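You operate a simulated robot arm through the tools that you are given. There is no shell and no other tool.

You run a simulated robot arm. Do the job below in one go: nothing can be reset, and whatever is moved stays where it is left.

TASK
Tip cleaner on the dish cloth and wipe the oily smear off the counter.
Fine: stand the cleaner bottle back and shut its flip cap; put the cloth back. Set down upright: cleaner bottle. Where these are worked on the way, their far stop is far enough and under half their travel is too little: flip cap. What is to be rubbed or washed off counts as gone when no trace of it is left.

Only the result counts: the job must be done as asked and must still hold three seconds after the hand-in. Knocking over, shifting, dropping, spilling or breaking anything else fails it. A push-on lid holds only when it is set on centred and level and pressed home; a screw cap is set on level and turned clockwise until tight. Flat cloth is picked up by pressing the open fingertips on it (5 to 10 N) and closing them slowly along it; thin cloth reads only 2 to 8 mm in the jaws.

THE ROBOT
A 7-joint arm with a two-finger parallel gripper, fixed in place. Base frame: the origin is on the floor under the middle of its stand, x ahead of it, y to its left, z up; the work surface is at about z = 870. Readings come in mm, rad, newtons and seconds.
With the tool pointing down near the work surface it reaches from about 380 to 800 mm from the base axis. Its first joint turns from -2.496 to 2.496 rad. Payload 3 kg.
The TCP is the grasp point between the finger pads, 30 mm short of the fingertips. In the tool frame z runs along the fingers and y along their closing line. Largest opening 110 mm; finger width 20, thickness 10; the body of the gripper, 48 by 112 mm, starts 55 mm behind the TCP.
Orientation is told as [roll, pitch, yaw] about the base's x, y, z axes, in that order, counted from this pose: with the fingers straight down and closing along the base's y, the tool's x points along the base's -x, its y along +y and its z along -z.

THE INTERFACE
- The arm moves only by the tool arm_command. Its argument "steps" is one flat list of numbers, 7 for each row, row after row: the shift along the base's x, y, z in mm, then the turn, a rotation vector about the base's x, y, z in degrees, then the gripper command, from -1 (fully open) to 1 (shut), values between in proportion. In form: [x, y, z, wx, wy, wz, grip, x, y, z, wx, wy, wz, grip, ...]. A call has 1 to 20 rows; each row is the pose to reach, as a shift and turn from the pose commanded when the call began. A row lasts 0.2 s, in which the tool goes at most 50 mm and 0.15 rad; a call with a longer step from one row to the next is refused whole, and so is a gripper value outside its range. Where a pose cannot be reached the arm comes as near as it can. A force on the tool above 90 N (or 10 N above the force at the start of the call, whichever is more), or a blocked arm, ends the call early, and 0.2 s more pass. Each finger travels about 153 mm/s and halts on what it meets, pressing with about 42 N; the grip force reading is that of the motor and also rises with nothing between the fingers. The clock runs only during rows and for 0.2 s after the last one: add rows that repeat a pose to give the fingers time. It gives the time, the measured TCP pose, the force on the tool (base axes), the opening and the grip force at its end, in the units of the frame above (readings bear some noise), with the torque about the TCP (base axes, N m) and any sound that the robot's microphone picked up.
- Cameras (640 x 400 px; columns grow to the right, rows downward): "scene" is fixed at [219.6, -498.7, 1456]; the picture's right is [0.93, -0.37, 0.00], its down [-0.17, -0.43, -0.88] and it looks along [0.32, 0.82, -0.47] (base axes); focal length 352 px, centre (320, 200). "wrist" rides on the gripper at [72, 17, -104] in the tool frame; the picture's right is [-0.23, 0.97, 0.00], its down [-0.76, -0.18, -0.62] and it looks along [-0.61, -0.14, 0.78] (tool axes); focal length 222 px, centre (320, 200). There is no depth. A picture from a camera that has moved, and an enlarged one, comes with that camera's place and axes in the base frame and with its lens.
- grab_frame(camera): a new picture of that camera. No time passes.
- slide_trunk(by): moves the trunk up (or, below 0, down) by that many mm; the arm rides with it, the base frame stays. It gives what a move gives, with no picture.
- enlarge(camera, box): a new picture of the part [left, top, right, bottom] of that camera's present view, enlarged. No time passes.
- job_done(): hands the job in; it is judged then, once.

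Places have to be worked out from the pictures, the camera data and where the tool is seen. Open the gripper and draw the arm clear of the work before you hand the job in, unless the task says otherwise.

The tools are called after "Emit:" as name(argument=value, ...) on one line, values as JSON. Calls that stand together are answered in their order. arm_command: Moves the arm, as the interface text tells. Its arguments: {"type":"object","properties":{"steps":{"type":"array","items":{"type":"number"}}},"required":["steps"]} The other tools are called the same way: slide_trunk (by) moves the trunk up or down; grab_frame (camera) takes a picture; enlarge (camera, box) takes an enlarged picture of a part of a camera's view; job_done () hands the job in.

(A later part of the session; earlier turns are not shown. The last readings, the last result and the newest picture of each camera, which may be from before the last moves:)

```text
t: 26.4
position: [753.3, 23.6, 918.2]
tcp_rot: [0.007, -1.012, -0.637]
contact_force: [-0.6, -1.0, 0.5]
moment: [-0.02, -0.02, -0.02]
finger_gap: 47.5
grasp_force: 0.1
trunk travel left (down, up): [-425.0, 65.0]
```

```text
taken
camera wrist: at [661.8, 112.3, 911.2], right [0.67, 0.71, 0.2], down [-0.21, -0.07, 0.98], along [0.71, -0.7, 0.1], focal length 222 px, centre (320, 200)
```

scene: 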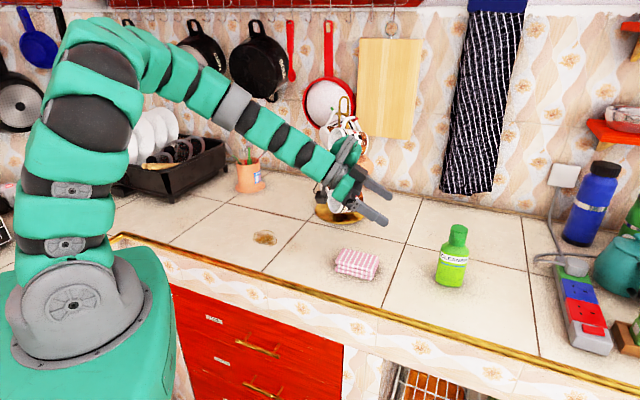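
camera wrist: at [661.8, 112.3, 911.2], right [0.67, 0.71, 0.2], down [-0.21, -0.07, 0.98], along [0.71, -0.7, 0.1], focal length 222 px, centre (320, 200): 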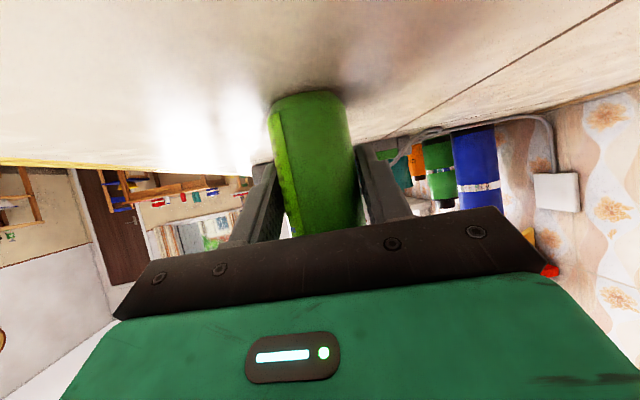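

Opening is 47.5 mm with no grip force yet, so I'll close further until it holds.

Emit:
arm_command(steps=[0, 0, 0, 0, 0, 0, 0.18, 0, 0, 0, 0, 0, 0, 0.21, 0, 0, 0, 0, 0, 0, 0.25, 0, 0, 0, 0, 0, 0, 0.3, 0, 0, 0, 0, 0, 0, 0.4, 0, 0, 0, 0, 0, 0, 0.4])

Emit:
grab_frame(camera="wrist")

Emit:
enlarge(camera="scene", box=[340, 180, 500, 290])

```text
t: 27.8
position: [753.1, 22.8, 918.0]
tcp_rot: [0.006, -1.011, -0.637]
contact_force: [-0.8, -1.6, -0.4]
moment: [-0.13, 0.08, 0.0]
finger_gap: 45.0
grasp_force: 42.0
trunk travel left (down, up): [-425.0, 65.0]
```

```text
taken
camera wrist: at [661.9, 112.3, 911.3], right [0.67, 0.71, 0.2], down [-0.21, -0.07, 0.98], along [0.71, -0.7, 0.1], focal length 222 px, centre (320, 200)
```

wrist: 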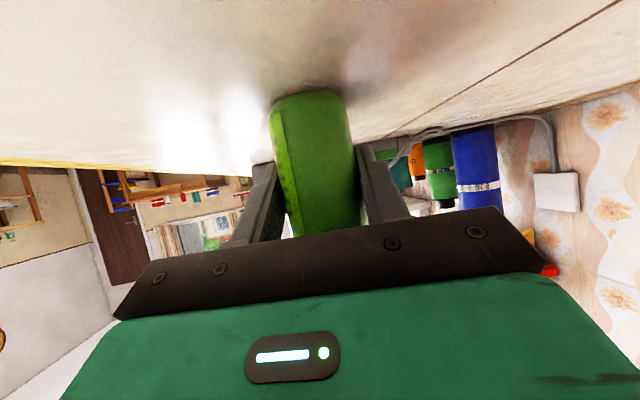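

```text
3.64 times, centred on (420, 235) of scene
camera zoom: at [219.6, -498.7, 1456.0], right [0.93, -0.37, 0.0], down [-0.17, -0.43, -0.88], along [0.32, 0.82, -0.47], focal length 1279 px, centre (-44, 73)
```

zoom: 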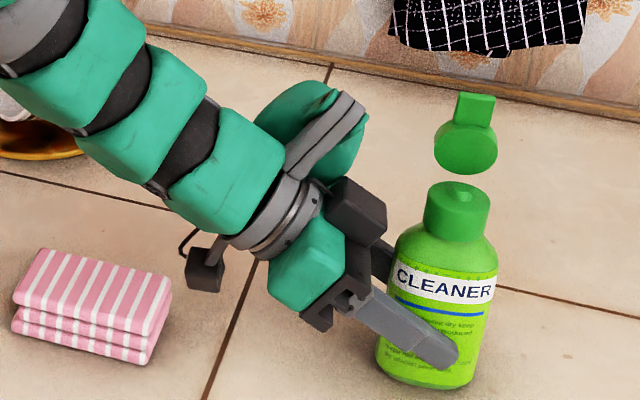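

The bottle is gripped at 45 mm opening and 42 N and hasn't shifted. This is the pose to return to. I'll lift it straight up slowly.

Emit:
arm_command(steps=[0, 0, 4, 0, 0, 0, 0.5, 0, 0, 12, 0, 0, 0, 0.5, 0, 0, 25, 0, 0, 0, 0.5, 0, 0, 40, 0, 0, 0, 0.5, 0, 0, 60, 0, 0, 0, 0.5, 0, 0, 80, 0, 0, 0, 0.5, 0, 0, 80, 0, 0, 0, 0.5])

Emit:
grab_frame(camera="scene")

Emit:
grab_frame(camera="wrist")

```text
t: 29.4
position: [754.8, 24.5, 997.6]
tcp_rot: [0.006, -1.012, -0.636]
contact_force: [0.3, 1.0, -2.7]
moment: [0.04, 0.07, 0.02]
finger_gap: 45.2
grasp_force: 41.8
trunk travel left (down, up): [-425.0, 65.0]
```

```text
taken
```

scene: 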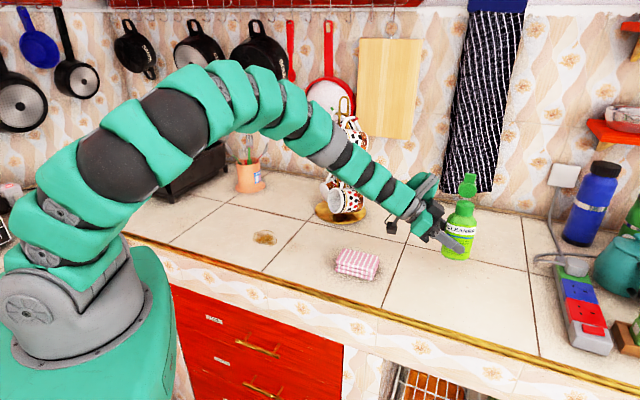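

```text
taken
camera wrist: at [663.6, 112.4, 990.3], right [0.67, 0.71, 0.2], down [-0.21, -0.07, 0.98], along [0.71, -0.7, 0.1], focal length 222 px, centre (320, 200)
```

wrist: 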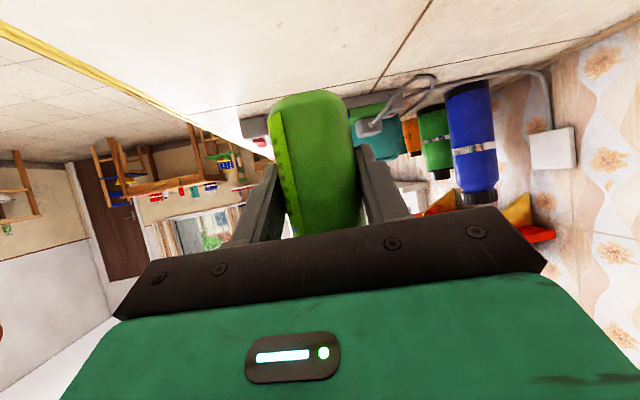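

The bottle is held firmly at about 0.28 kg, and the open lid stays put. I'll carry it upright over the cloth at this height.

Emit:
arm_command(steps=[-8, 5.3, 0, 0, 0, 0, 0.5, -24, 16, 0, 0, 0, 0, 0.5, -46, 30, 0, 0, 0, 0, 0.5, -70, 46, 0, 0, 0, 0, 0.5, -95, 63, 0, 0, 0, 0, 0.5, -120, 79, 0, 0, 0, 0, 0.5, -145, 96, 0, 0, 0, 0, 0.5, -168, 111, 0, 0, 0, 0, 0.5, -186, 122.5, 0, 0, 0, 0, 0.5, -196, 129, 0, 0, 0, 0, 0.5, -199.4, 131.5, 0, 0, 0, 0, 0.5, -199.4, 131.5, 0, 0, 0, 0, 0.5])

Emit:
grab_frame(camera="scene")

Emit:
grab_frame(camera="wrist")

```text
t: 32.0
position: [554.5, 153.6, 997.3]
tcp_rot: [0.007, -1.012, -0.637]
contact_force: [0.0, -0.5, -1.9]
moment: [0.01, 0.04, -0.03]
finger_gap: 45.2
grasp_force: 41.6
trunk travel left (down, up): [-425.0, 65.0]
```

```text
taken
```

scene: 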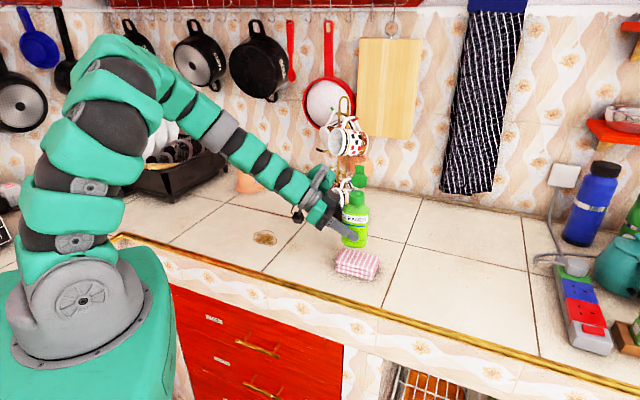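

```text
taken
camera wrist: at [463.5, 243.1, 990.9], right [0.67, 0.71, 0.2], down [-0.21, -0.07, 0.98], along [0.71, -0.7, 0.1], focal length 222 px, centre (320, 200)
```

wrist: 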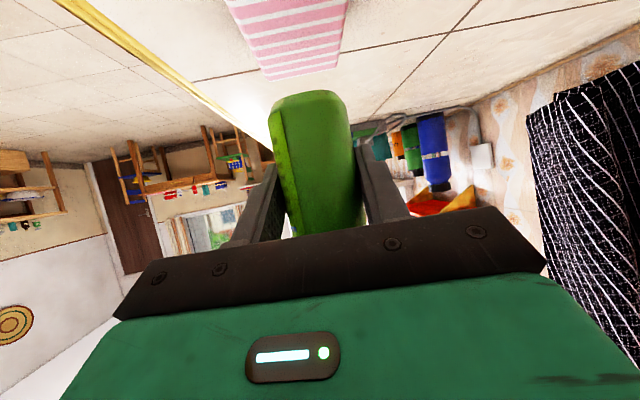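

The bottle is upright above the cloth. I'll start tipping it about the nozzle, away from the robot so the lid hangs neutrally to the side, and pause at 56° to check.

Emit:
arm_command(steps=[-10.2, 7.5, -3, 4.16, 5.63, 0, 0.5, -20.2, 14.9, -6, 8.3, 11.26, 0, 0.5, -29.7, 22, -9, 12.5, 16.9, 0, 0.5, -38.7, 28.6, -12, 16.6, 22.5, 0, 0.5, -47, 34.7, -15, 20.8, 28.1, 0, 0.5, -54.4, 40.2, -18, 24.9, 33.8, 0, 0.5, -60.9, 45, -20, 29.1, 39.4, 0, 0.5, -66.4, 49.1, -20, 33.3, 45, 0, 0.5])

Emit:
enlarge(camera="scene", box=[270, 140, 430, 300])

Emit:
grab_frame(camera="wrist")

```text
t: 33.8
position: [489.1, 206.1, 979.1]
tcp_rot: [0.008, -0.034, -0.637]
contact_force: [0.0, 0.8, -3.2]
moment: [0.05, 0.06, 0.01]
finger_gap: 45.1
grasp_force: 42.3
trunk travel left (down, up): [-425.0, 65.0]
```

```text
2.50 times, centred on (350, 220) of scene
camera zoom: at [219.6, -498.7, 1456.0], right [0.93, -0.37, 0.0], down [-0.17, -0.43, -0.88], along [0.32, 0.82, -0.47], focal length 880 px, centre (245, 150)
```

zoom: 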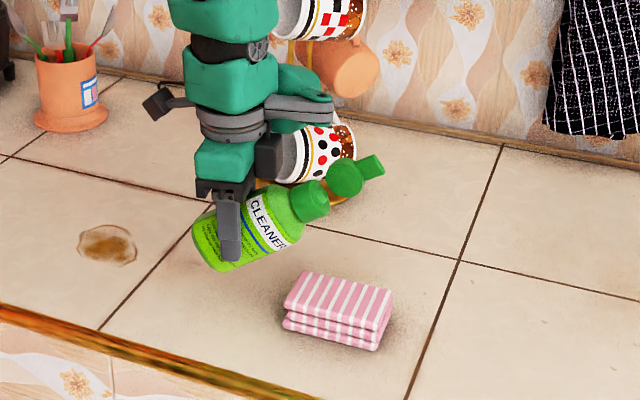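

```text
taken
camera wrist: at [437.4, 264.2, 1078.8], right [0.76, 0.65, 0.02], down [0.49, -0.59, 0.65], along [0.43, -0.49, -0.76], focal length 222 px, centre (320, 200)
```

wrist: 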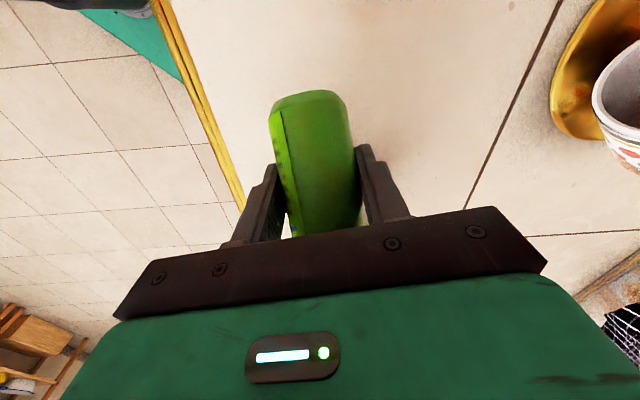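

The nozzle is above the cloth and the lid is holding. I'll tip further to about 84°, keeping the nozzle over the cloth.

Emit:
arm_command(steps=[-4.4, 3.3, 0, 4.16, 5.63, 0, 0.5, -7.6, 5.6, 0, 8.3, 11.26, 0, 0.5, -9.6, 7.1, 0, 12.5, 16.9, 0, 0.5, -10.4, 7.7, 0, 16.6, 22.5, 0, 0.5])

Emit:
enlarge(camera="scene", box=[270, 140, 430, 300])

Emit:
grab_frame(camera="wrist")

```text
t: 34.8
position: [479.1, 211.6, 978.3]
tcp_rot: [0.006, 0.454, -0.637]
contact_force: [-0.6, -0.9, -3.3]
moment: [0.01, 0.06, -0.03]
finger_gap: 45.1
grasp_force: 42.4
trunk travel left (down, up): [-425.0, 65.0]
```

```text
2.50 times, centred on (350, 220) of scene
camera zoom: at [219.6, -498.7, 1456.0], right [0.93, -0.37, 0.0], down [-0.17, -0.43, -0.88], along [0.32, 0.82, -0.47], focal length 880 px, centre (245, 150)
```

zoom: 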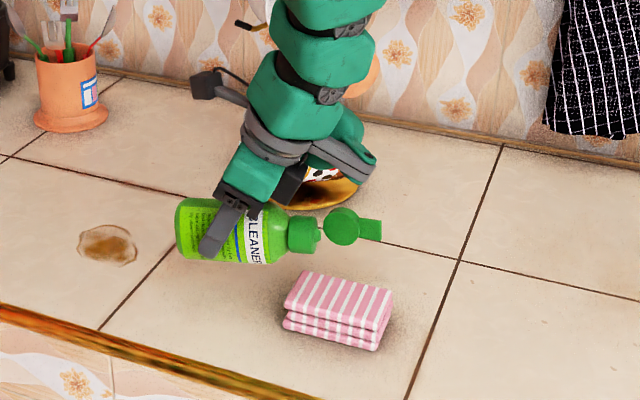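

```text
taken
camera wrist: at [471.6, 237.1, 1102.3], right [0.75, 0.66, -0.09], down [0.66, -0.72, 0.22], along [0.08, -0.23, -0.97], focal length 222 px, centre (320, 200)
```

wrist: 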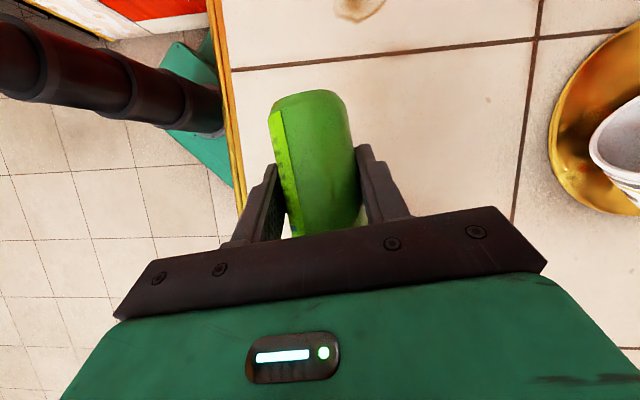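

No liquid yet at 84°. I'll continue to about 98°.

Emit:
arm_command(steps=[0.6, -0.4, 0, 4.16, 5.63, 0, 0.5, 2.3, -1.7, 0, 8.3, 11.26, 0, 0.5])

Emit:
enlarge(camera="scene", box=[290, 180, 410, 290])

```text
t: 35.4
position: [480.2, 210.1, 979.6]
tcp_rot: [0.006, 0.699, -0.637]
contact_force: [0.2, 0.7, -2.7]
moment: [0.02, 0.04, -0.01]
finger_gap: 45.3
grasp_force: 42.0
trunk travel left (down, up): [-425.0, 65.0]
```

```text
3.64 times, centred on (350, 235) of scene
camera zoom: at [219.6, -498.7, 1456.0], right [0.93, -0.37, 0.0], down [-0.17, -0.43, -0.88], along [0.32, 0.82, -0.47], focal length 1279 px, centre (211, 73)
```

zoom: 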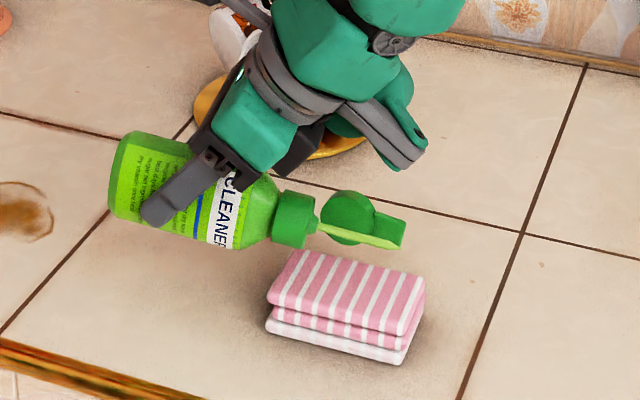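

A thin stream is leaving the nozzle. No time passes while I look, so I'll zoom in to see where it is landing.

Emit:
enlarge(camera="scene", box=[335, 225, 385, 265])

Emit:
enlarge(camera="scene", box=[355, 225, 455, 290])

Emit:
grab_frame(camera="wrist")

```text
10.00 times, centred on (360, 245) of scene
camera zoom: at [219.6, -498.7, 1456.0], right [0.93, -0.37, 0.0], down [-0.17, -0.43, -0.88], along [0.32, 0.82, -0.47], focal length 3518 px, centre (-80, -250)
```

zoom: 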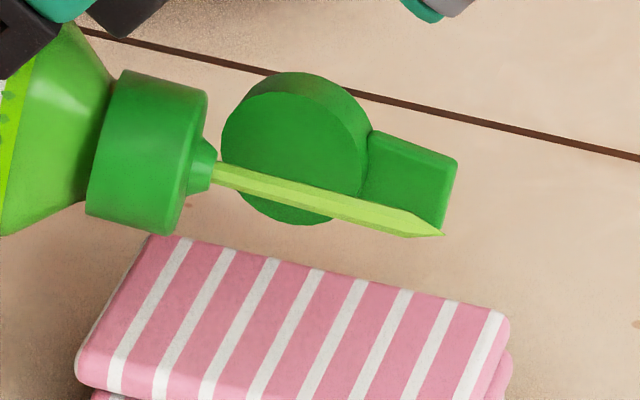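

```text
6.15 times, centred on (405, 258) of scene
camera zoom: at [219.6, -498.7, 1456.0], right [0.93, -0.37, 0.0], down [-0.17, -0.43, -0.88], along [0.32, 0.82, -0.47], focal length 2165 px, centre (-203, -154)
```

zoom: 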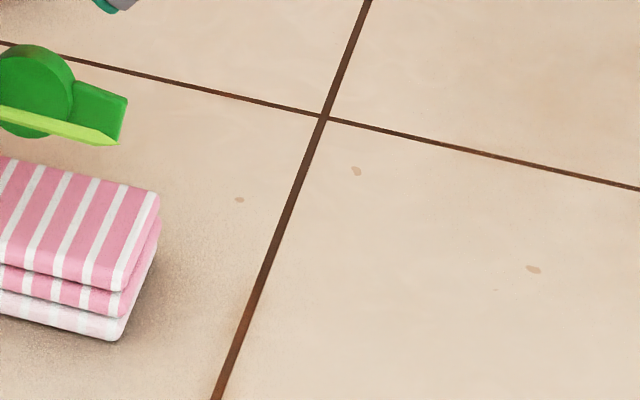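

```text
taken
camera wrist: at [498.7, 217.6, 1103.2], right [0.72, 0.68, -0.14], down [0.68, -0.73, -0.01], along [-0.11, -0.09, -0.99], focal length 222 px, centre (320, 200)
```

wrist: 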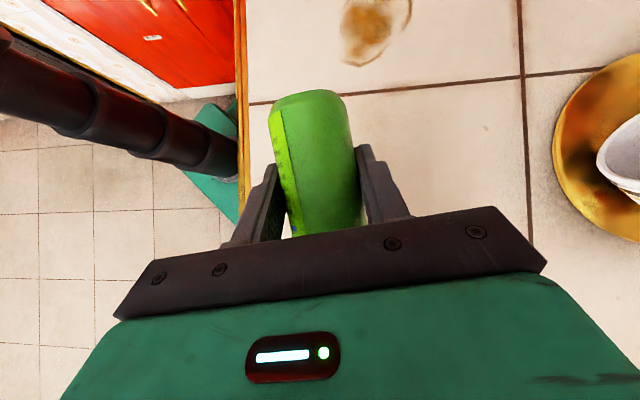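

The stream leaves along the bottle axis and the counter is still clean. To land it safely on the cloth I'll shift the bottle back a little and tip steeper.

Emit:
arm_command(steps=[-7.4, 5.5, -5, 4.16, 5.63, 0, 0.5, -11.3, 8.3, -6, 8.3, 11.26, 0, 0.5])

Emit:
enlarge(camera="scene", box=[310, 210, 410, 290])

Emit:
enlarge(camera="scene", box=[355, 225, 455, 290])

```text
t: 36.0
position: [469.7, 218.2, 972.4]
tcp_rot: [0.006, 0.939, -0.637]
contact_force: [2.6, -1.9, 3.4]
moment: [-0.5, -0.9, -0.03]
finger_gap: 45.2
grasp_force: 42.1
trunk travel left (down, up): [-425.0, 65.0]
```

```text
5.00 times, centred on (360, 250) of scene
camera zoom: at [219.6, -498.7, 1456.0], right [0.93, -0.37, 0.0], down [-0.17, -0.43, -0.88], along [0.32, 0.82, -0.47], focal length 1759 px, centre (120, -50)
```

zoom: 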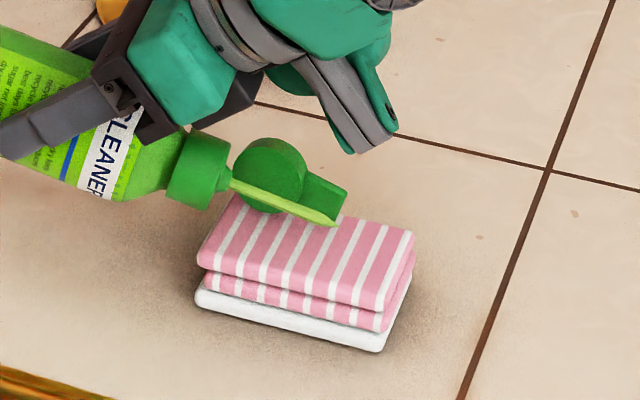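

```text
6.15 times, centred on (405, 258) of scene
camera zoom: at [219.6, -498.7, 1456.0], right [0.93, -0.37, 0.0], down [-0.17, -0.43, -0.88], along [0.32, 0.82, -0.47], focal length 2165 px, centre (-203, -154)
```

zoom: 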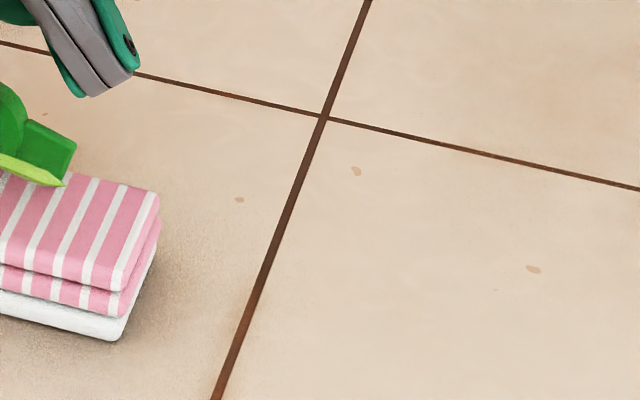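

The lid tip is touching the cloth, but the cloth's bottom layer has turned fully white while pouring, so it has taken up the cleaner. I'll lift slightly and tip the bottle back up, keeping the nozzle over the cloth until the stream stops.

Emit:
arm_command(steps=[3.9, -2.9, 10, -4.16, -5.63, 0, 0.5, 4.8, -3.6, 18, -8.3, -11.26, 0, 0.5, 9.3, -6.9, 20, -13.1, -17.7, 0, 0.5, 9.0, -6.7, 20, -17.8, -24.1, 0, 0.5, 10.4, -7.7, 20, -22.6, -30.6, 0, 0.5])

Emit:
enlarge(camera="scene", box=[290, 190, 430, 295])

```text
t: 37.2
position: [479.8, 211.5, 992.3]
tcp_rot: [0.004, 0.276, -0.637]
contact_force: [-0.4, -0.8, -3.1]
moment: [0.06, 0.04, -0.01]
finger_gap: 45.5
grasp_force: 41.9
trunk travel left (down, up): [-425.0, 65.0]
```

```text
3.81 times, centred on (360, 242) of scene
camera zoom: at [219.6, -498.7, 1456.0], right [0.93, -0.37, 0.0], down [-0.17, -0.43, -0.88], along [0.32, 0.82, -0.47], focal length 1340 px, centre (168, 38)
```

zoom: 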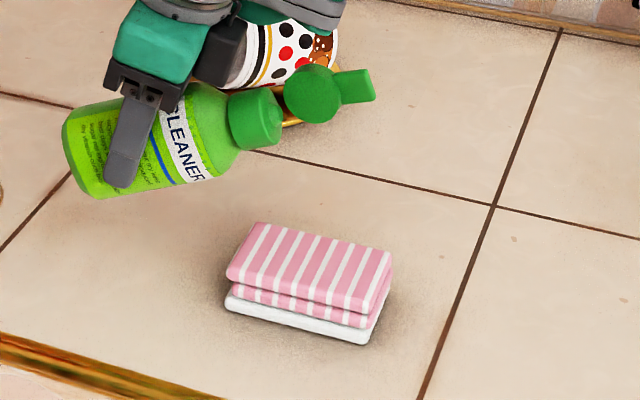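

The stream stopped, the counter shows no drops, and the cloth lies where it was. I'll bring the bottle fully upright above the cloth.

Emit:
arm_command(steps=[2.7, -2.0, 1, -4.39, -5.94, 0, 0.5, 6.8, -5.0, 2, -8.78, -11.88, 0, 0.5, 12.1, -8.9, 3, -13.17, -17.83, 0, 0.5, 18.6, -13.7, 4, -17.56, -23.77, 0, 0.5, 26.1, -19.3, 5, -21.95, -29.71, 0, 0.5, 34.6, -25.6, 6, -26.34, -35.65, 0, 0.5, 44.0, -32.5, 6, -30.73, -41.59, 0, 0.5, 54.0, -39.9, 6, -35.12, -47.54, 0, 0.5, 64.6, -47.7, 6, -39.51, -53.48, 0, 0.5, 75.4, -55.7, 6, -43.9, -59.42, 0, 0.5, 75.4, -55.7, 6, -43.9, -59.42, 0, 0.5])

Emit:
grab_frame(camera="scene")

Emit:
enlarge(camera="scene", box=[310, 150, 450, 295])

```text
t: 39.6
position: [553.7, 156.3, 999.1]
tcp_rot: [0.008, -1.013, -0.636]
contact_force: [-0.5, 0.0, -3.0]
moment: [0.03, 0.01, -0.06]
finger_gap: 45.2
grasp_force: 41.7
trunk travel left (down, up): [-425.0, 65.0]
```

```text
taken
```

scene: 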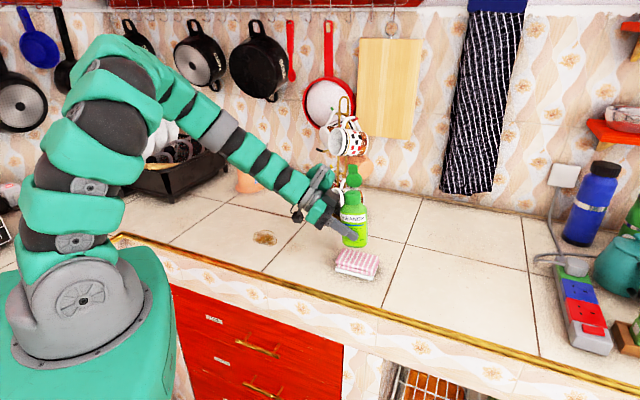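

```text
2.76 times, centred on (380, 222) of scene
camera zoom: at [219.6, -498.7, 1456.0], right [0.93, -0.37, 0.0], down [-0.17, -0.43, -0.88], along [0.32, 0.82, -0.47], focal length 970 px, centre (154, 138)
```

zoom: 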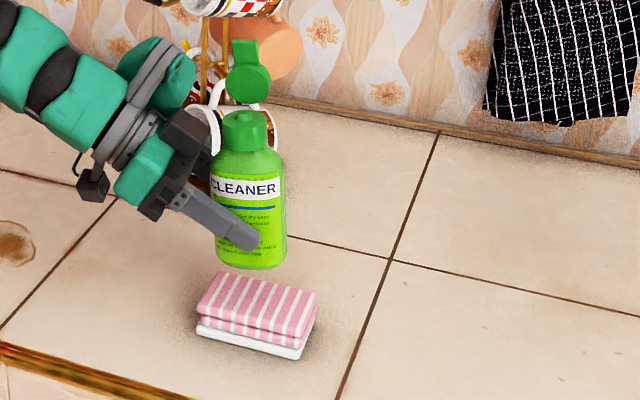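

The bottle is upright and its grip is unchanged. I'll carry it back above its original spot.

Emit:
arm_command(steps=[8, -5.3, 0, 0, 0, 0, 0.5, 24, -16, 0, 0, 0, 0, 0.5, 46, -30, 0, 0, 0, 0, 0.5, 70, -46, 0, 0, 0, 0, 0.5, 95, -63, 0, 0, 0, 0, 0.5, 120, -79, 0, 0, 0, 0, 0.5, 145, -96, 0, 0, 0, 0, 0.5, 168, -111, 0, 0, 0, 0, 0.5, 186, -122.5, 0, 0, 0, 0, 0.5, 196, -129, 0, 0, 0, 0, 0.5, 199.4, -131.5, 0, 0, 0, 0, 0.5, 199.4, -131.5, 0, 0, 0, 0, 0.5])

Emit:
enlarge(camera="scene", box=[340, 160, 500, 290])

```text
t: 42.2
position: [754.9, 24.2, 999.0]
tcp_rot: [0.009, -1.012, -0.639]
contact_force: [-0.4, -0.5, -3.2]
moment: [0.01, 0.02, 0.0]
finger_gap: 45.3
grasp_force: 41.8
trunk travel left (down, up): [-425.0, 65.0]
```

```text
3.08 times, centred on (420, 225) of scene
camera zoom: at [219.6, -498.7, 1456.0], right [0.93, -0.37, 0.0], down [-0.17, -0.43, -0.88], along [0.32, 0.82, -0.47], focal length 1082 px, centre (12, 123)
```

zoom: 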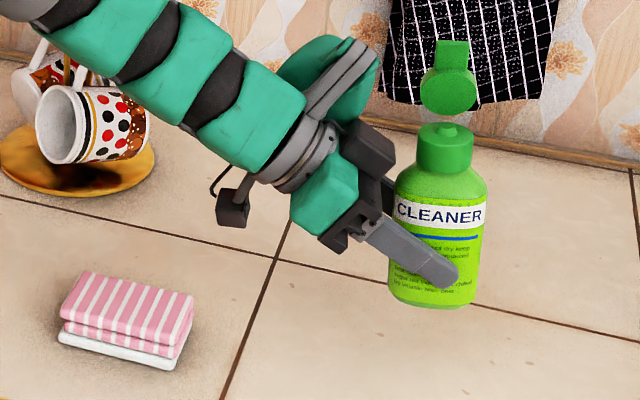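

The pose matches the lift point. I'll lower gently, slowing near the counter and watching for contact.

Emit:
arm_command(steps=[0, 0, -15, 0, 0, 0, 0.5, 0, 0, -35, 0, 0, 0, 0.5, 0, 0, -52, 0, 0, 0, 0.5, 0, 0, -64, 0, 0, 0, 0.5, 0, 0, -71, 0, 0, 0, 0.5, 0, 0, -75, 0, 0, 0, 0.5, 0, 0, -77, 0, 0, 0, 0.5, 0, 0, -78, 0, 0, 0, 0.5])

```text
t: 44.0
position: [755.2, 23.7, 922.3]
tcp_rot: [0.01, -1.016, -0.641]
contact_force: [1.5, 1.2, 12.6]
moment: [0.19, 0.11, 0.0]
finger_gap: 45.1
grasp_force: 41.9
trunk travel left (down, up): [-425.0, 65.0]
```

It touches down with 12.6 N slightly early, so the bottle is standing on the counter. I'll ease up a bit to relieve the pressure and check that it stands square.

Emit:
arm_command(steps=[0, 0, 0.7, 0, 0, 0, 0.5, 0, 0, 1.2, 0, 0, 0, 0.5])

Emit:
enlarge(camera="scene", box=[400, 190, 500, 300])

Emit:
grab_frame(camera="wrist")

```text
t: 44.6
position: [754.1, 23.1, 922.2]
tcp_rot: [0.008, -1.014, -0.639]
contact_force: [5.3, 1.4, 14.4]
moment: [0.27, -0.06, -0.05]
finger_gap: 45.1
grasp_force: 41.7
trunk travel left (down, up): [-425.0, 65.0]
```

```text
3.64 times, centred on (450, 245) of scene
camera zoom: at [219.6, -498.7, 1456.0], right [0.93, -0.37, 0.0], down [-0.17, -0.43, -0.88], along [0.32, 0.82, -0.47], focal length 1279 px, centre (-153, 36)
```

zoom: 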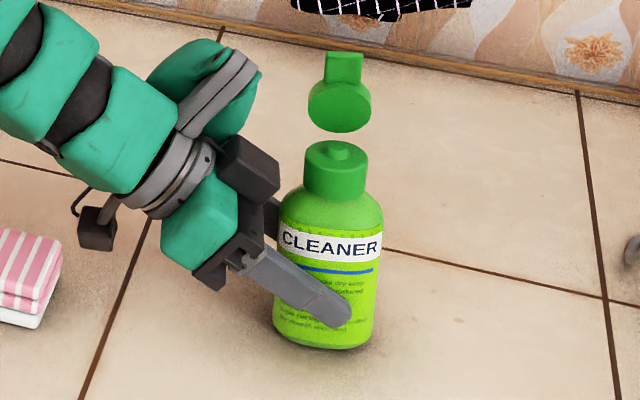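

```text
taken
camera wrist: at [663.0, 112.5, 914.9], right [0.67, 0.71, 0.2], down [-0.21, -0.07, 0.98], along [0.71, -0.7, 0.1], focal length 222 px, centre (320, 200)
```

wrist: 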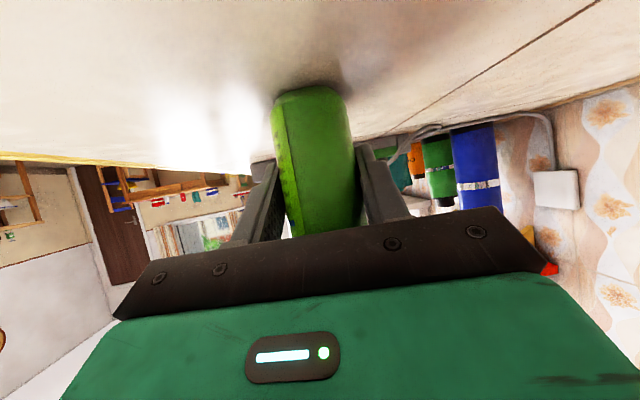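

The bottle's lean in the picture has changed by about 5°: when the lid brushed the cloth it turned the bottle in the fingers. I'll lift a few mm, rotate the tool 5° about the closing axis to correct it, and check again.

Emit:
arm_command(steps=[0, 0, 4, 0, 0, 0, 0.5, 0, 0, 9, 1.5, 2.0, 0, 0.5, 0, 0, 10, 2.97, 4.02, 0, 0.5, 0, 0, 10, 2.97, 4.02, 0, 0.5])

Emit:
enlarge(camera="scene", box=[410, 190, 500, 290])

```text
t: 45.6
position: [754.9, 23.9, 931.4]
tcp_rot: [0.006, -0.923, -0.638]
contact_force: [0.4, -0.6, -3.2]
moment: [0.04, 0.04, -0.04]
finger_gap: 45.5
grasp_force: 42.3
trunk travel left (down, up): [-425.0, 65.0]
```

```text
4.00 times, centred on (455, 240) of scene
camera zoom: at [219.6, -498.7, 1456.0], right [0.93, -0.37, 0.0], down [-0.17, -0.43, -0.88], along [0.32, 0.82, -0.47], focal length 1407 px, centre (-220, 40)
```

zoom: 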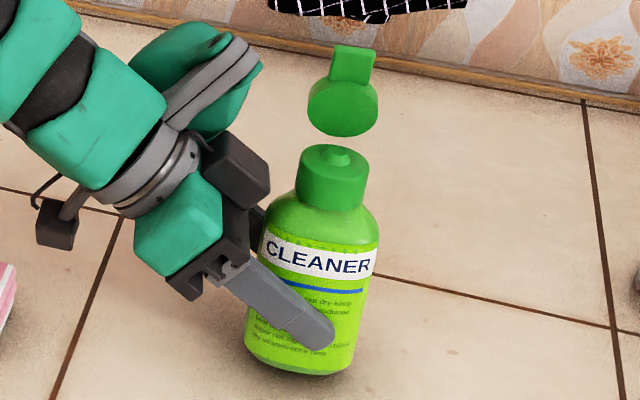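

Now the bottle's lean and outline match the earlier upright picture, within about 1 mm in place. I'll lower it the last ~9 mm gently.

Emit:
arm_command(steps=[0, 0, -3, 0, 0, 0, 0.5, 0, 0, -6, 0, 0, 0, 0.5, 0, 0, -7.5, 0, 0, 0, 0.5, 0, 0, -8.5, 0, 0, 0, 0.5])

```text
t: 46.6
position: [754.9, 23.2, 923.0]
tcp_rot: [0.01, -0.924, -0.638]
contact_force: [0.2, 0.1, -4.5]
moment: [0.0, 0.05, 0.04]
finger_gap: 45.3
grasp_force: 42.3
trunk travel left (down, up): [-425.0, 65.0]
```

Still hanging free (about -3 to -4 N), so I'll continue in 1 mm steps until it touches.

Emit:
arm_command(steps=[0, 0, -1, 0, 0, 0, 0.5, 0, 0, -1, 0, 0, 0, 0.5])

Emit:
arm_command(steps=[0, 0, -1, 0, 0, 0, 0.5, 0, 0, -1, 0, 0, 0, 0.5])

```text
t: 47.2
position: [754.0, 23.2, 921.7]
tcp_rot: [0.007, -0.926, -0.637]
contact_force: [0.1, 0.4, -2.8]
moment: [0.03, 0.04, -0.02]
finger_gap: 45.1
grasp_force: 42.3
trunk travel left (down, up): [-425.0, 65.0]
```

```text
t: 47.8
position: [754.2, 23.8, 921.0]
tcp_rot: [0.01, -0.925, -0.639]
contact_force: [1.9, 0.2, 1.0]
moment: [0.08, 0.05, 0.0]
finger_gap: 45.2
grasp_force: 42.2
trunk travel left (down, up): [-425.0, 65.0]
```

Light contact (about 4 N) shows the bottle is standing. I'll open the fingers gradually.

Emit:
arm_command(steps=[0, 0, 0, 0, 0, 0, 0.25, 0, 0, 0, 0, 0, 0, 0.18, 0, 0, 0, 0, 0, 0, 0.12, 0, 0, 0, 0, 0, 0, 0.05, 0, 0, 0, 0, 0, 0, -0.1, 0, 0, 0, 0, 0, 0, -0.3])

Emit:
enlarge(camera="scene", box=[410, 190, 500, 290])

Emit:
grab_frame(camera="wrist")

```text
t: 49.2
position: [754.6, 22.2, 921.4]
tcp_rot: [0.008, -0.927, -0.639]
contact_force: [0.5, -0.7, 0.4]
moment: [0.03, 0.0, -0.01]
finger_gap: 71.4
grasp_force: 0.1
trunk travel left (down, up): [-425.0, 65.0]
```

```text
4.00 times, centred on (455, 240) of scene
camera zoom: at [219.6, -498.7, 1456.0], right [0.93, -0.37, 0.0], down [-0.17, -0.43, -0.88], along [0.32, 0.82, -0.47], focal length 1407 px, centre (-220, 40)
```

zoom: 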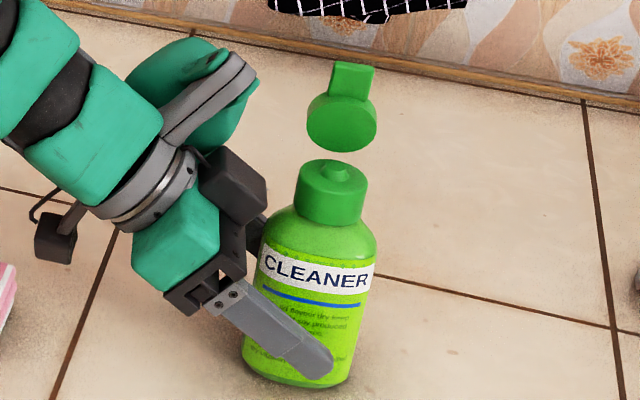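

```text
taken
camera wrist: at [662.3, 112.2, 924.7], right [0.69, 0.7, 0.19], down [-0.14, -0.12, 0.98], along [0.71, -0.7, 0.01], focal length 222 px, centre (320, 200)
```

wrist: 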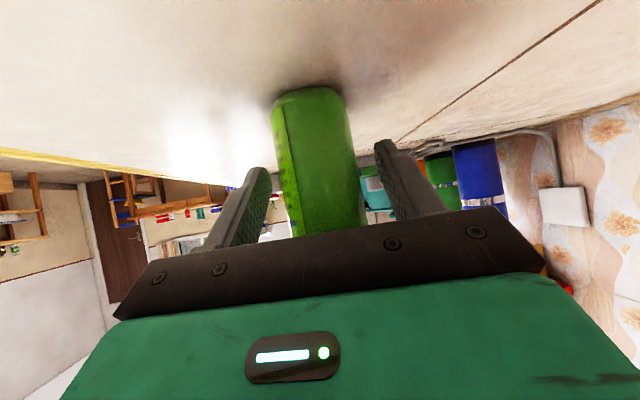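

The bottle stands exactly where it was, with the lid still open. I'll open fully, retreat back and up, then close the fingers.

Emit:
arm_command(steps=[0, 0, 0, 0, 0, 0, -0.7, 0, 0, 0, 0, 0, 0, -1, -16, 12, 8, 0, 0, 0, -1, -36, 27, 25, 0, 0, 0, -1, -56, 42, 50, 0, 0, 0, -1, -74, 55, 85, 0, 0, 0, -1, -80, 59.6, 120, 0, 0, 0, -1, -80, 59.6, 147, 0, 0, 0, 0, -80, 59.6, 147, 0, 0, 0, 1, -80, 59.6, 147, 0, 0, 0, 1])

Emit:
enlarge(camera="scene", box=[340, 160, 500, 290])

Emit:
grab_frame(camera="wrist")

```text
t: 51.4
position: [674.7, 86.5, 1068.7]
tcp_rot: [0.008, -0.926, -0.638]
contact_force: [0.2, -0.4, 0.2]
moment: [-0.03, -0.02, 0.0]
finger_gap: 0.1
grasp_force: 38.0
trunk travel left (down, up): [-425.0, 65.0]
```

```text
3.08 times, centred on (420, 225) of scene
camera zoom: at [219.6, -498.7, 1456.0], right [0.93, -0.37, 0.0], down [-0.17, -0.43, -0.88], along [0.32, 0.82, -0.47], focal length 1082 px, centre (12, 123)
```

zoom: 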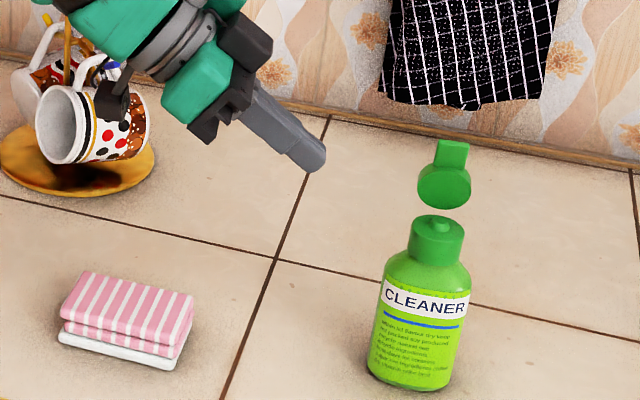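

```text
taken
camera wrist: at [582.1, 174.5, 1072.6], right [0.69, 0.7, 0.19], down [-0.14, -0.12, 0.98], along [0.71, -0.7, 0.01], focal length 222 px, centre (320, 200)
```

wrist: 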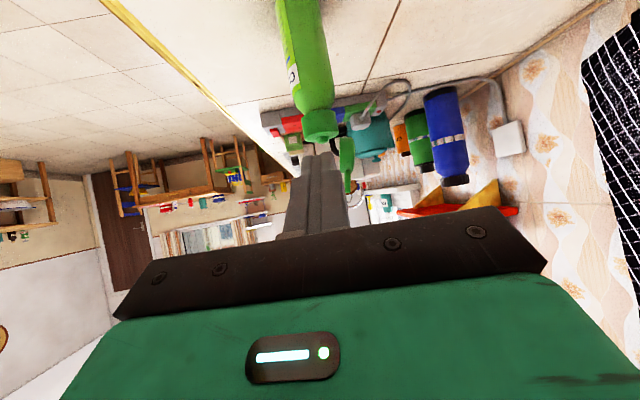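

The bottle and lid are as before. I'll shift the closed fingers to the back (hinge) side of the lid, leaving clearance, then forward beside it.

Emit:
arm_command(steps=[17, 23, 0, 0, 0, 0, 1, 34, 46, -3, 0, 0, 0, 1, 34, 46, -7, 0, 0, 0, 1, 53, 32, -7, 0, 0, 0, 1, 73, 17, -7, 0, 0, 0, 1, 92, 3, -7, 0, 0, 0, 1, 110, -10.5, -7, 0, 0, 0, 1, 110, -10.5, -7, 0, 0, 0, 1])

Emit:
enlarge(camera="scene", box=[400, 170, 500, 290])

Emit:
enlarge(camera="wrist", box=[200, 60, 440, 240])

```text
t: 53.2
position: [785.8, 73.1, 1060.6]
tcp_rot: [0.007, -0.925, -0.637]
contact_force: [0.0, 0.3, 0.4]
moment: [-0.01, -0.02, -0.01]
finger_gap: 0.0
grasp_force: 37.8
trunk travel left (down, up): [-425.0, 65.0]
```

```text
3.33 times, centred on (450, 230) of scene
camera zoom: at [219.6, -498.7, 1456.0], right [0.93, -0.37, 0.0], down [-0.17, -0.43, -0.88], along [0.32, 0.82, -0.47], focal length 1173 px, centre (-113, 100)
```

zoom: 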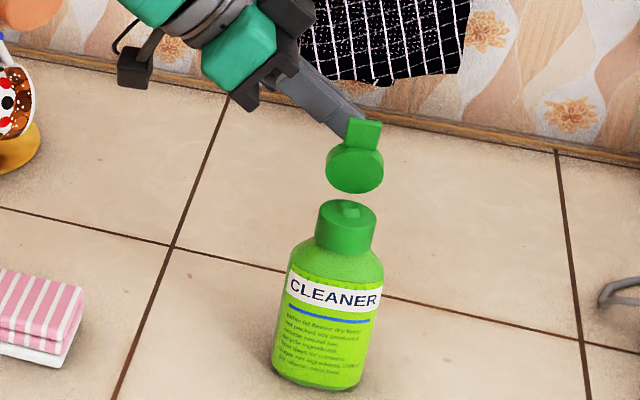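

```text
2.22 times, centred on (320, 150) of wrist
camera zoom: at [693.5, 161.6, 1065.0], right [0.68, 0.7, 0.19], down [-0.14, -0.12, 0.98], along [0.72, -0.7, 0.01], focal length 494 px, centre (320, 311)
```

zoom: 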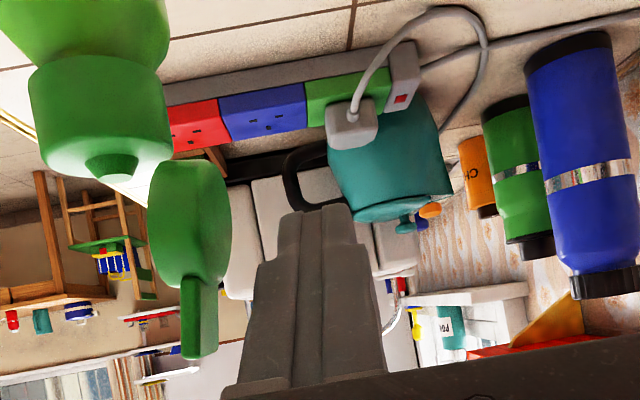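

The fingers are just behind the lid, with a clear gap. I'll push gently toward the tab side and check that only the lid moves.

Emit:
arm_command(steps=[-4.2, -5.6, 0, 0, 0, 0, 1, -8.3, -11.2, 0, 0, 0, 0, 1, -11.3, -15.3, 0, 0, 0, 0, 1, -14.3, -19.3, 0, 0, 0, 0, 1, -17.3, -23.3, 0, 0, 0, 0, 1])

Emit:
enlarge(camera="scene", box=[400, 170, 500, 290])

Emit:
enlarge(camera="wrist", box=[200, 60, 440, 240])

```text
t: 54.4
position: [766.8, 49.0, 1060.5]
tcp_rot: [0.007, -0.926, -0.64]
contact_force: [0.0, 0.4, 0.3]
moment: [-0.02, -0.01, -0.02]
finger_gap: 0.1
grasp_force: 37.9
trunk travel left (down, up): [-425.0, 65.0]
```

```text
3.33 times, centred on (450, 230) of scene
camera zoom: at [219.6, -498.7, 1456.0], right [0.93, -0.37, 0.0], down [-0.17, -0.43, -0.88], along [0.32, 0.82, -0.47], focal length 1173 px, centre (-113, 100)
```

zoom: 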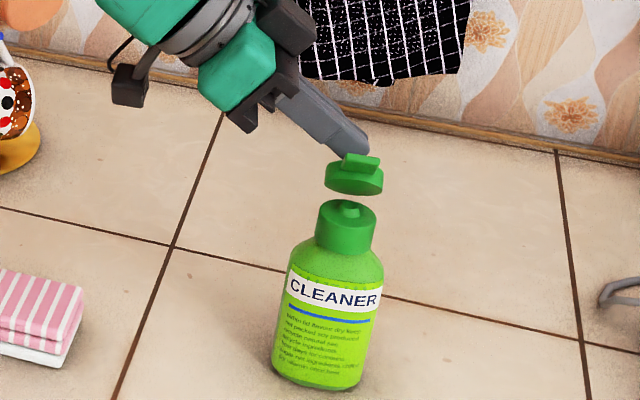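

```text
2.22 times, centred on (320, 150) of wrist
camera zoom: at [675.1, 138.5, 1064.5], right [0.69, 0.7, 0.19], down [-0.14, -0.12, 0.98], along [0.71, -0.7, 0.01], focal length 494 px, centre (320, 311)
```

zoom: 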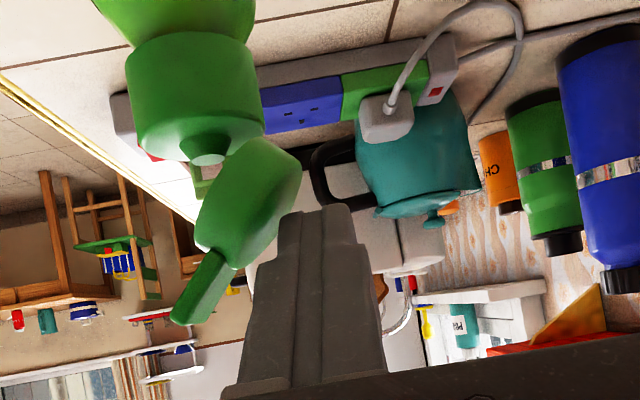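

Only the lid moves and the bottle is still. I'll continue the closing arc, forward and slightly down, then look again.

Emit:
arm_command(steps=[-3, -4, -0.5, 0, 0, 0, 1, -5.9, -8, -2, 0, 0, 0, 1, -8.4, -11.3, -4, 0, 0, 0, 1, -10, -13.5, -6, 0, 0, 0, 1, -10, -13.5, -6, 0, 0, 0, 1])

Emit:
enlarge(camera="scene", box=[400, 170, 500, 290])

Emit:
enlarge(camera="wrist", box=[200, 60, 440, 240])

```text
t: 55.6
position: [757.3, 36.1, 1054.6]
tcp_rot: [0.008, -0.926, -0.638]
contact_force: [0.4, -1.1, 0.6]
moment: [-0.01, -0.01, -0.04]
finger_gap: 0.0
grasp_force: 37.8
trunk travel left (down, up): [-425.0, 65.0]
```

```text
3.33 times, centred on (450, 230) of scene
camera zoom: at [219.6, -498.7, 1456.0], right [0.93, -0.37, 0.0], down [-0.17, -0.43, -0.88], along [0.32, 0.82, -0.47], focal length 1173 px, centre (-113, 100)
```

zoom: 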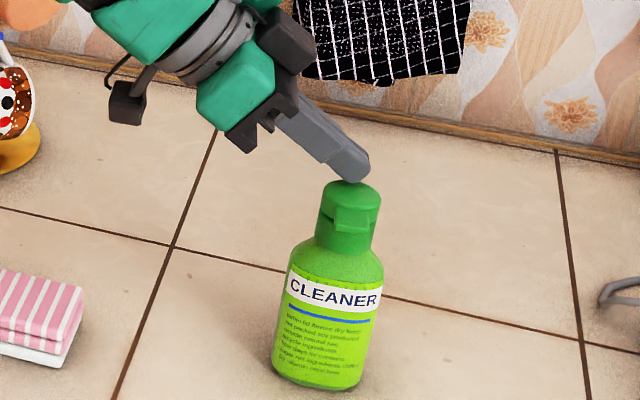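

```text
2.22 times, centred on (320, 150) of wrist
camera zoom: at [665.2, 124.8, 1058.8], right [0.69, 0.7, 0.19], down [-0.14, -0.12, 0.98], along [0.71, -0.7, 0.01], focal length 494 px, centre (320, 311)
```

zoom: 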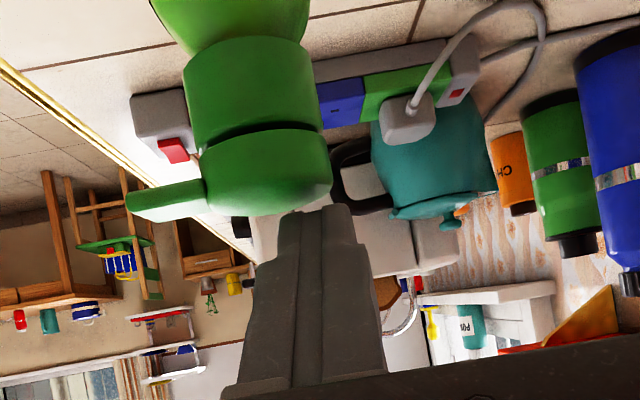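

The lid has swung shut. To make sure it is pressed home, I'll lift, move the fingertip over the lid's centre toward the tab, and come down gently.

Emit:
arm_command(steps=[0, 0, 8, 0, 0, 0, 1, 0, 0, 15, 0, 0, 0, 1, -5, -7, 15, 0, 0, 0, 1, -10, -13.7, 15, 0, 0, 0, 1, -10, -13.7, 8, 0, 0, 0, 1, -10, -13.7, 2, 0, 0, 0, 1, -10, -13.7, -2, 0, 0, 0, 1, -10, -13.7, -4, 0, 0, 0, 1])

Emit:
enlarge(camera="scene", box=[400, 170, 500, 290])

```text
t: 57.4
position: [746.1, 22.1, 1052.9]
tcp_rot: [0.009, -0.927, -0.64]
contact_force: [3.0, -0.4, 21.8]
moment: [-0.25, -0.4, 0.01]
finger_gap: 0.0
grasp_force: 38.3
trunk travel left (down, up): [-425.0, 65.0]
```

```text
3.33 times, centred on (450, 230) of scene
camera zoom: at [219.6, -498.7, 1456.0], right [0.93, -0.37, 0.0], down [-0.17, -0.43, -0.88], along [0.32, 0.82, -0.47], focal length 1173 px, centre (-113, 100)
```

zoom: 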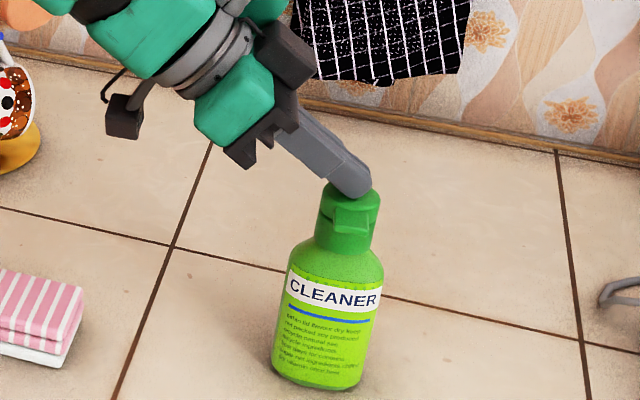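

Pressed with about 22 N on the lid. I'll lift away and check that the cap is flush and the bottle unmoved.

Emit:
arm_command(steps=[0, 0, 3, 0, 0, 0, 1, 0, 0, 12, 0, 0, 0, 1, 0, 0, 40, 0, 0, 0, 1, -20, 15, 70, 0, 0, 0, 1, -50, 37, 90, 0, 0, 0, 1, -50, 37, 90, 0, 0, 0, 1])

Emit:
enlarge(camera="scene", box=[430, 218, 478, 250])

Emit:
enlarge(camera="scene", box=[400, 210, 500, 300])

Emit:
enlarge(camera="scene", box=[310, 230, 410, 295])

```text
t: 58.8
position: [696.1, 60.0, 1142.1]
tcp_rot: [0.006, -0.924, -0.638]
contact_force: [-0.6, 0.6, 0.2]
moment: [-0.01, 0.0, 0.0]
finger_gap: 0.0
grasp_force: 37.6
trunk travel left (down, up): [-425.0, 65.0]
```

```text
12.50 times, centred on (454, 234) of scene
camera zoom: at [219.6, -498.7, 1456.0], right [0.93, -0.37, 0.0], down [-0.17, -0.43, -0.88], along [0.32, 0.82, -0.47], focal length 4398 px, centre (-1355, -225)
```

zoom: 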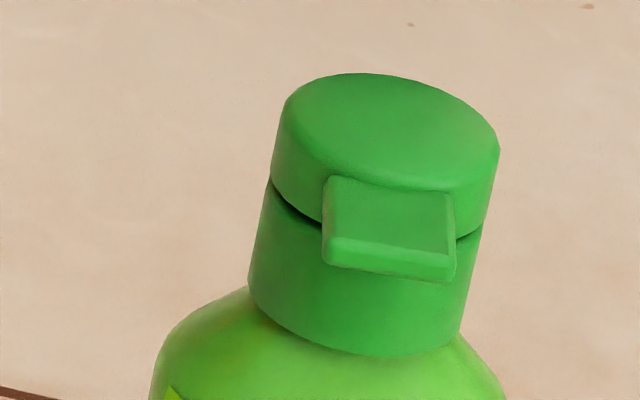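

```text
4.44 times, centred on (450, 255) of scene
camera zoom: at [219.6, -498.7, 1456.0], right [0.93, -0.37, 0.0], down [-0.17, -0.43, -0.88], along [0.32, 0.82, -0.47], focal length 1564 px, centre (-258, -44)
```

zoom: 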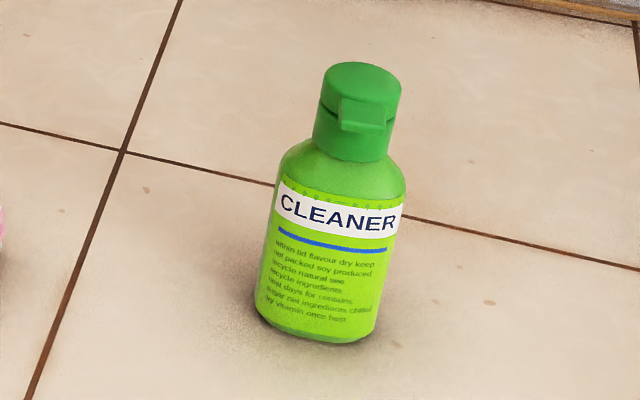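

```text
6.15 times, centred on (360, 262) of scene
camera zoom: at [219.6, -498.7, 1456.0], right [0.93, -0.37, 0.0], down [-0.17, -0.43, -0.88], along [0.32, 0.82, -0.47], focal length 2165 px, centre (74, -185)
```

zoom: 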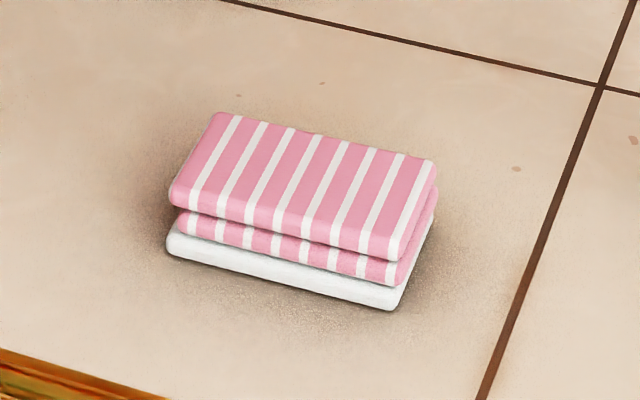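

The cap is shut flush and the bottle is back within 1 mm, and the cloth lies in its original place with the white wetted layer underneath. I'll point the tool straight down over the cloth with the fingers open.

Emit:
arm_command(steps=[-17, 12, -6, 4.5, 6.1, 0, 1, -35, 24, -12, 9, 12.2, 0, 0.5, -53, 36, -18, 13.5, 18.3, 0, 0, -70, 47, -24, 18.1, 24.3, 0, -0.5, -88, 59, -30, 22.6, 30.4, 0, -1, -105, 71, -36, 27.1, 36.5, 0, -1, -123, 83, -42, 31.6, 42.6, 0, -1, -123, 83, -42, 31.6, 42.6, 0, -1])

Emit:
grab_frame(camera="wrist")

Emit:
grab_frame(camera="scene")

```text
t: 60.6
position: [574.1, 139.9, 1100.0]
tcp_rot: [0.008, 0.002, -0.639]
contact_force: [0.3, 0.8, -0.2]
moment: [0.02, -0.01, -0.01]
finger_gap: 110.0
grasp_force: 0.0
trunk travel left (down, up): [-425.0, 65.0]
```

```text
taken
camera wrist: at [525.7, 197.0, 1203.1], right [0.76, 0.65, 0.01], down [0.5, -0.6, 0.62], along [0.41, -0.47, -0.78], focal length 222 px, centre (320, 200)
```

wrist: 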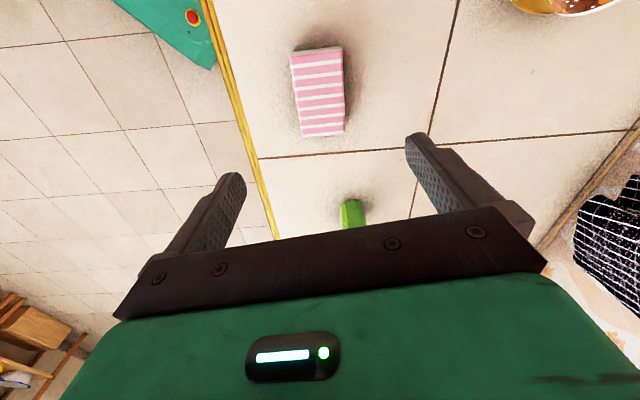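

```text
taken
```

scene: 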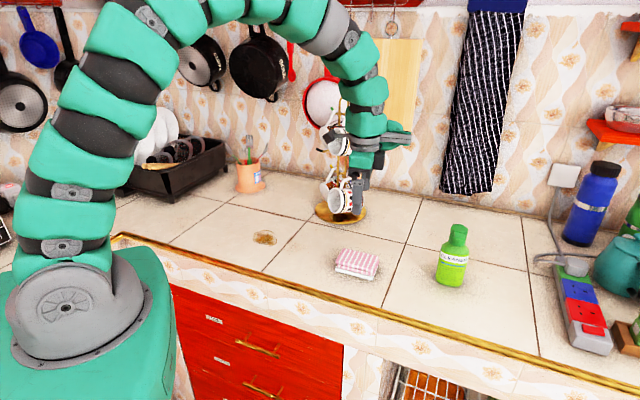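

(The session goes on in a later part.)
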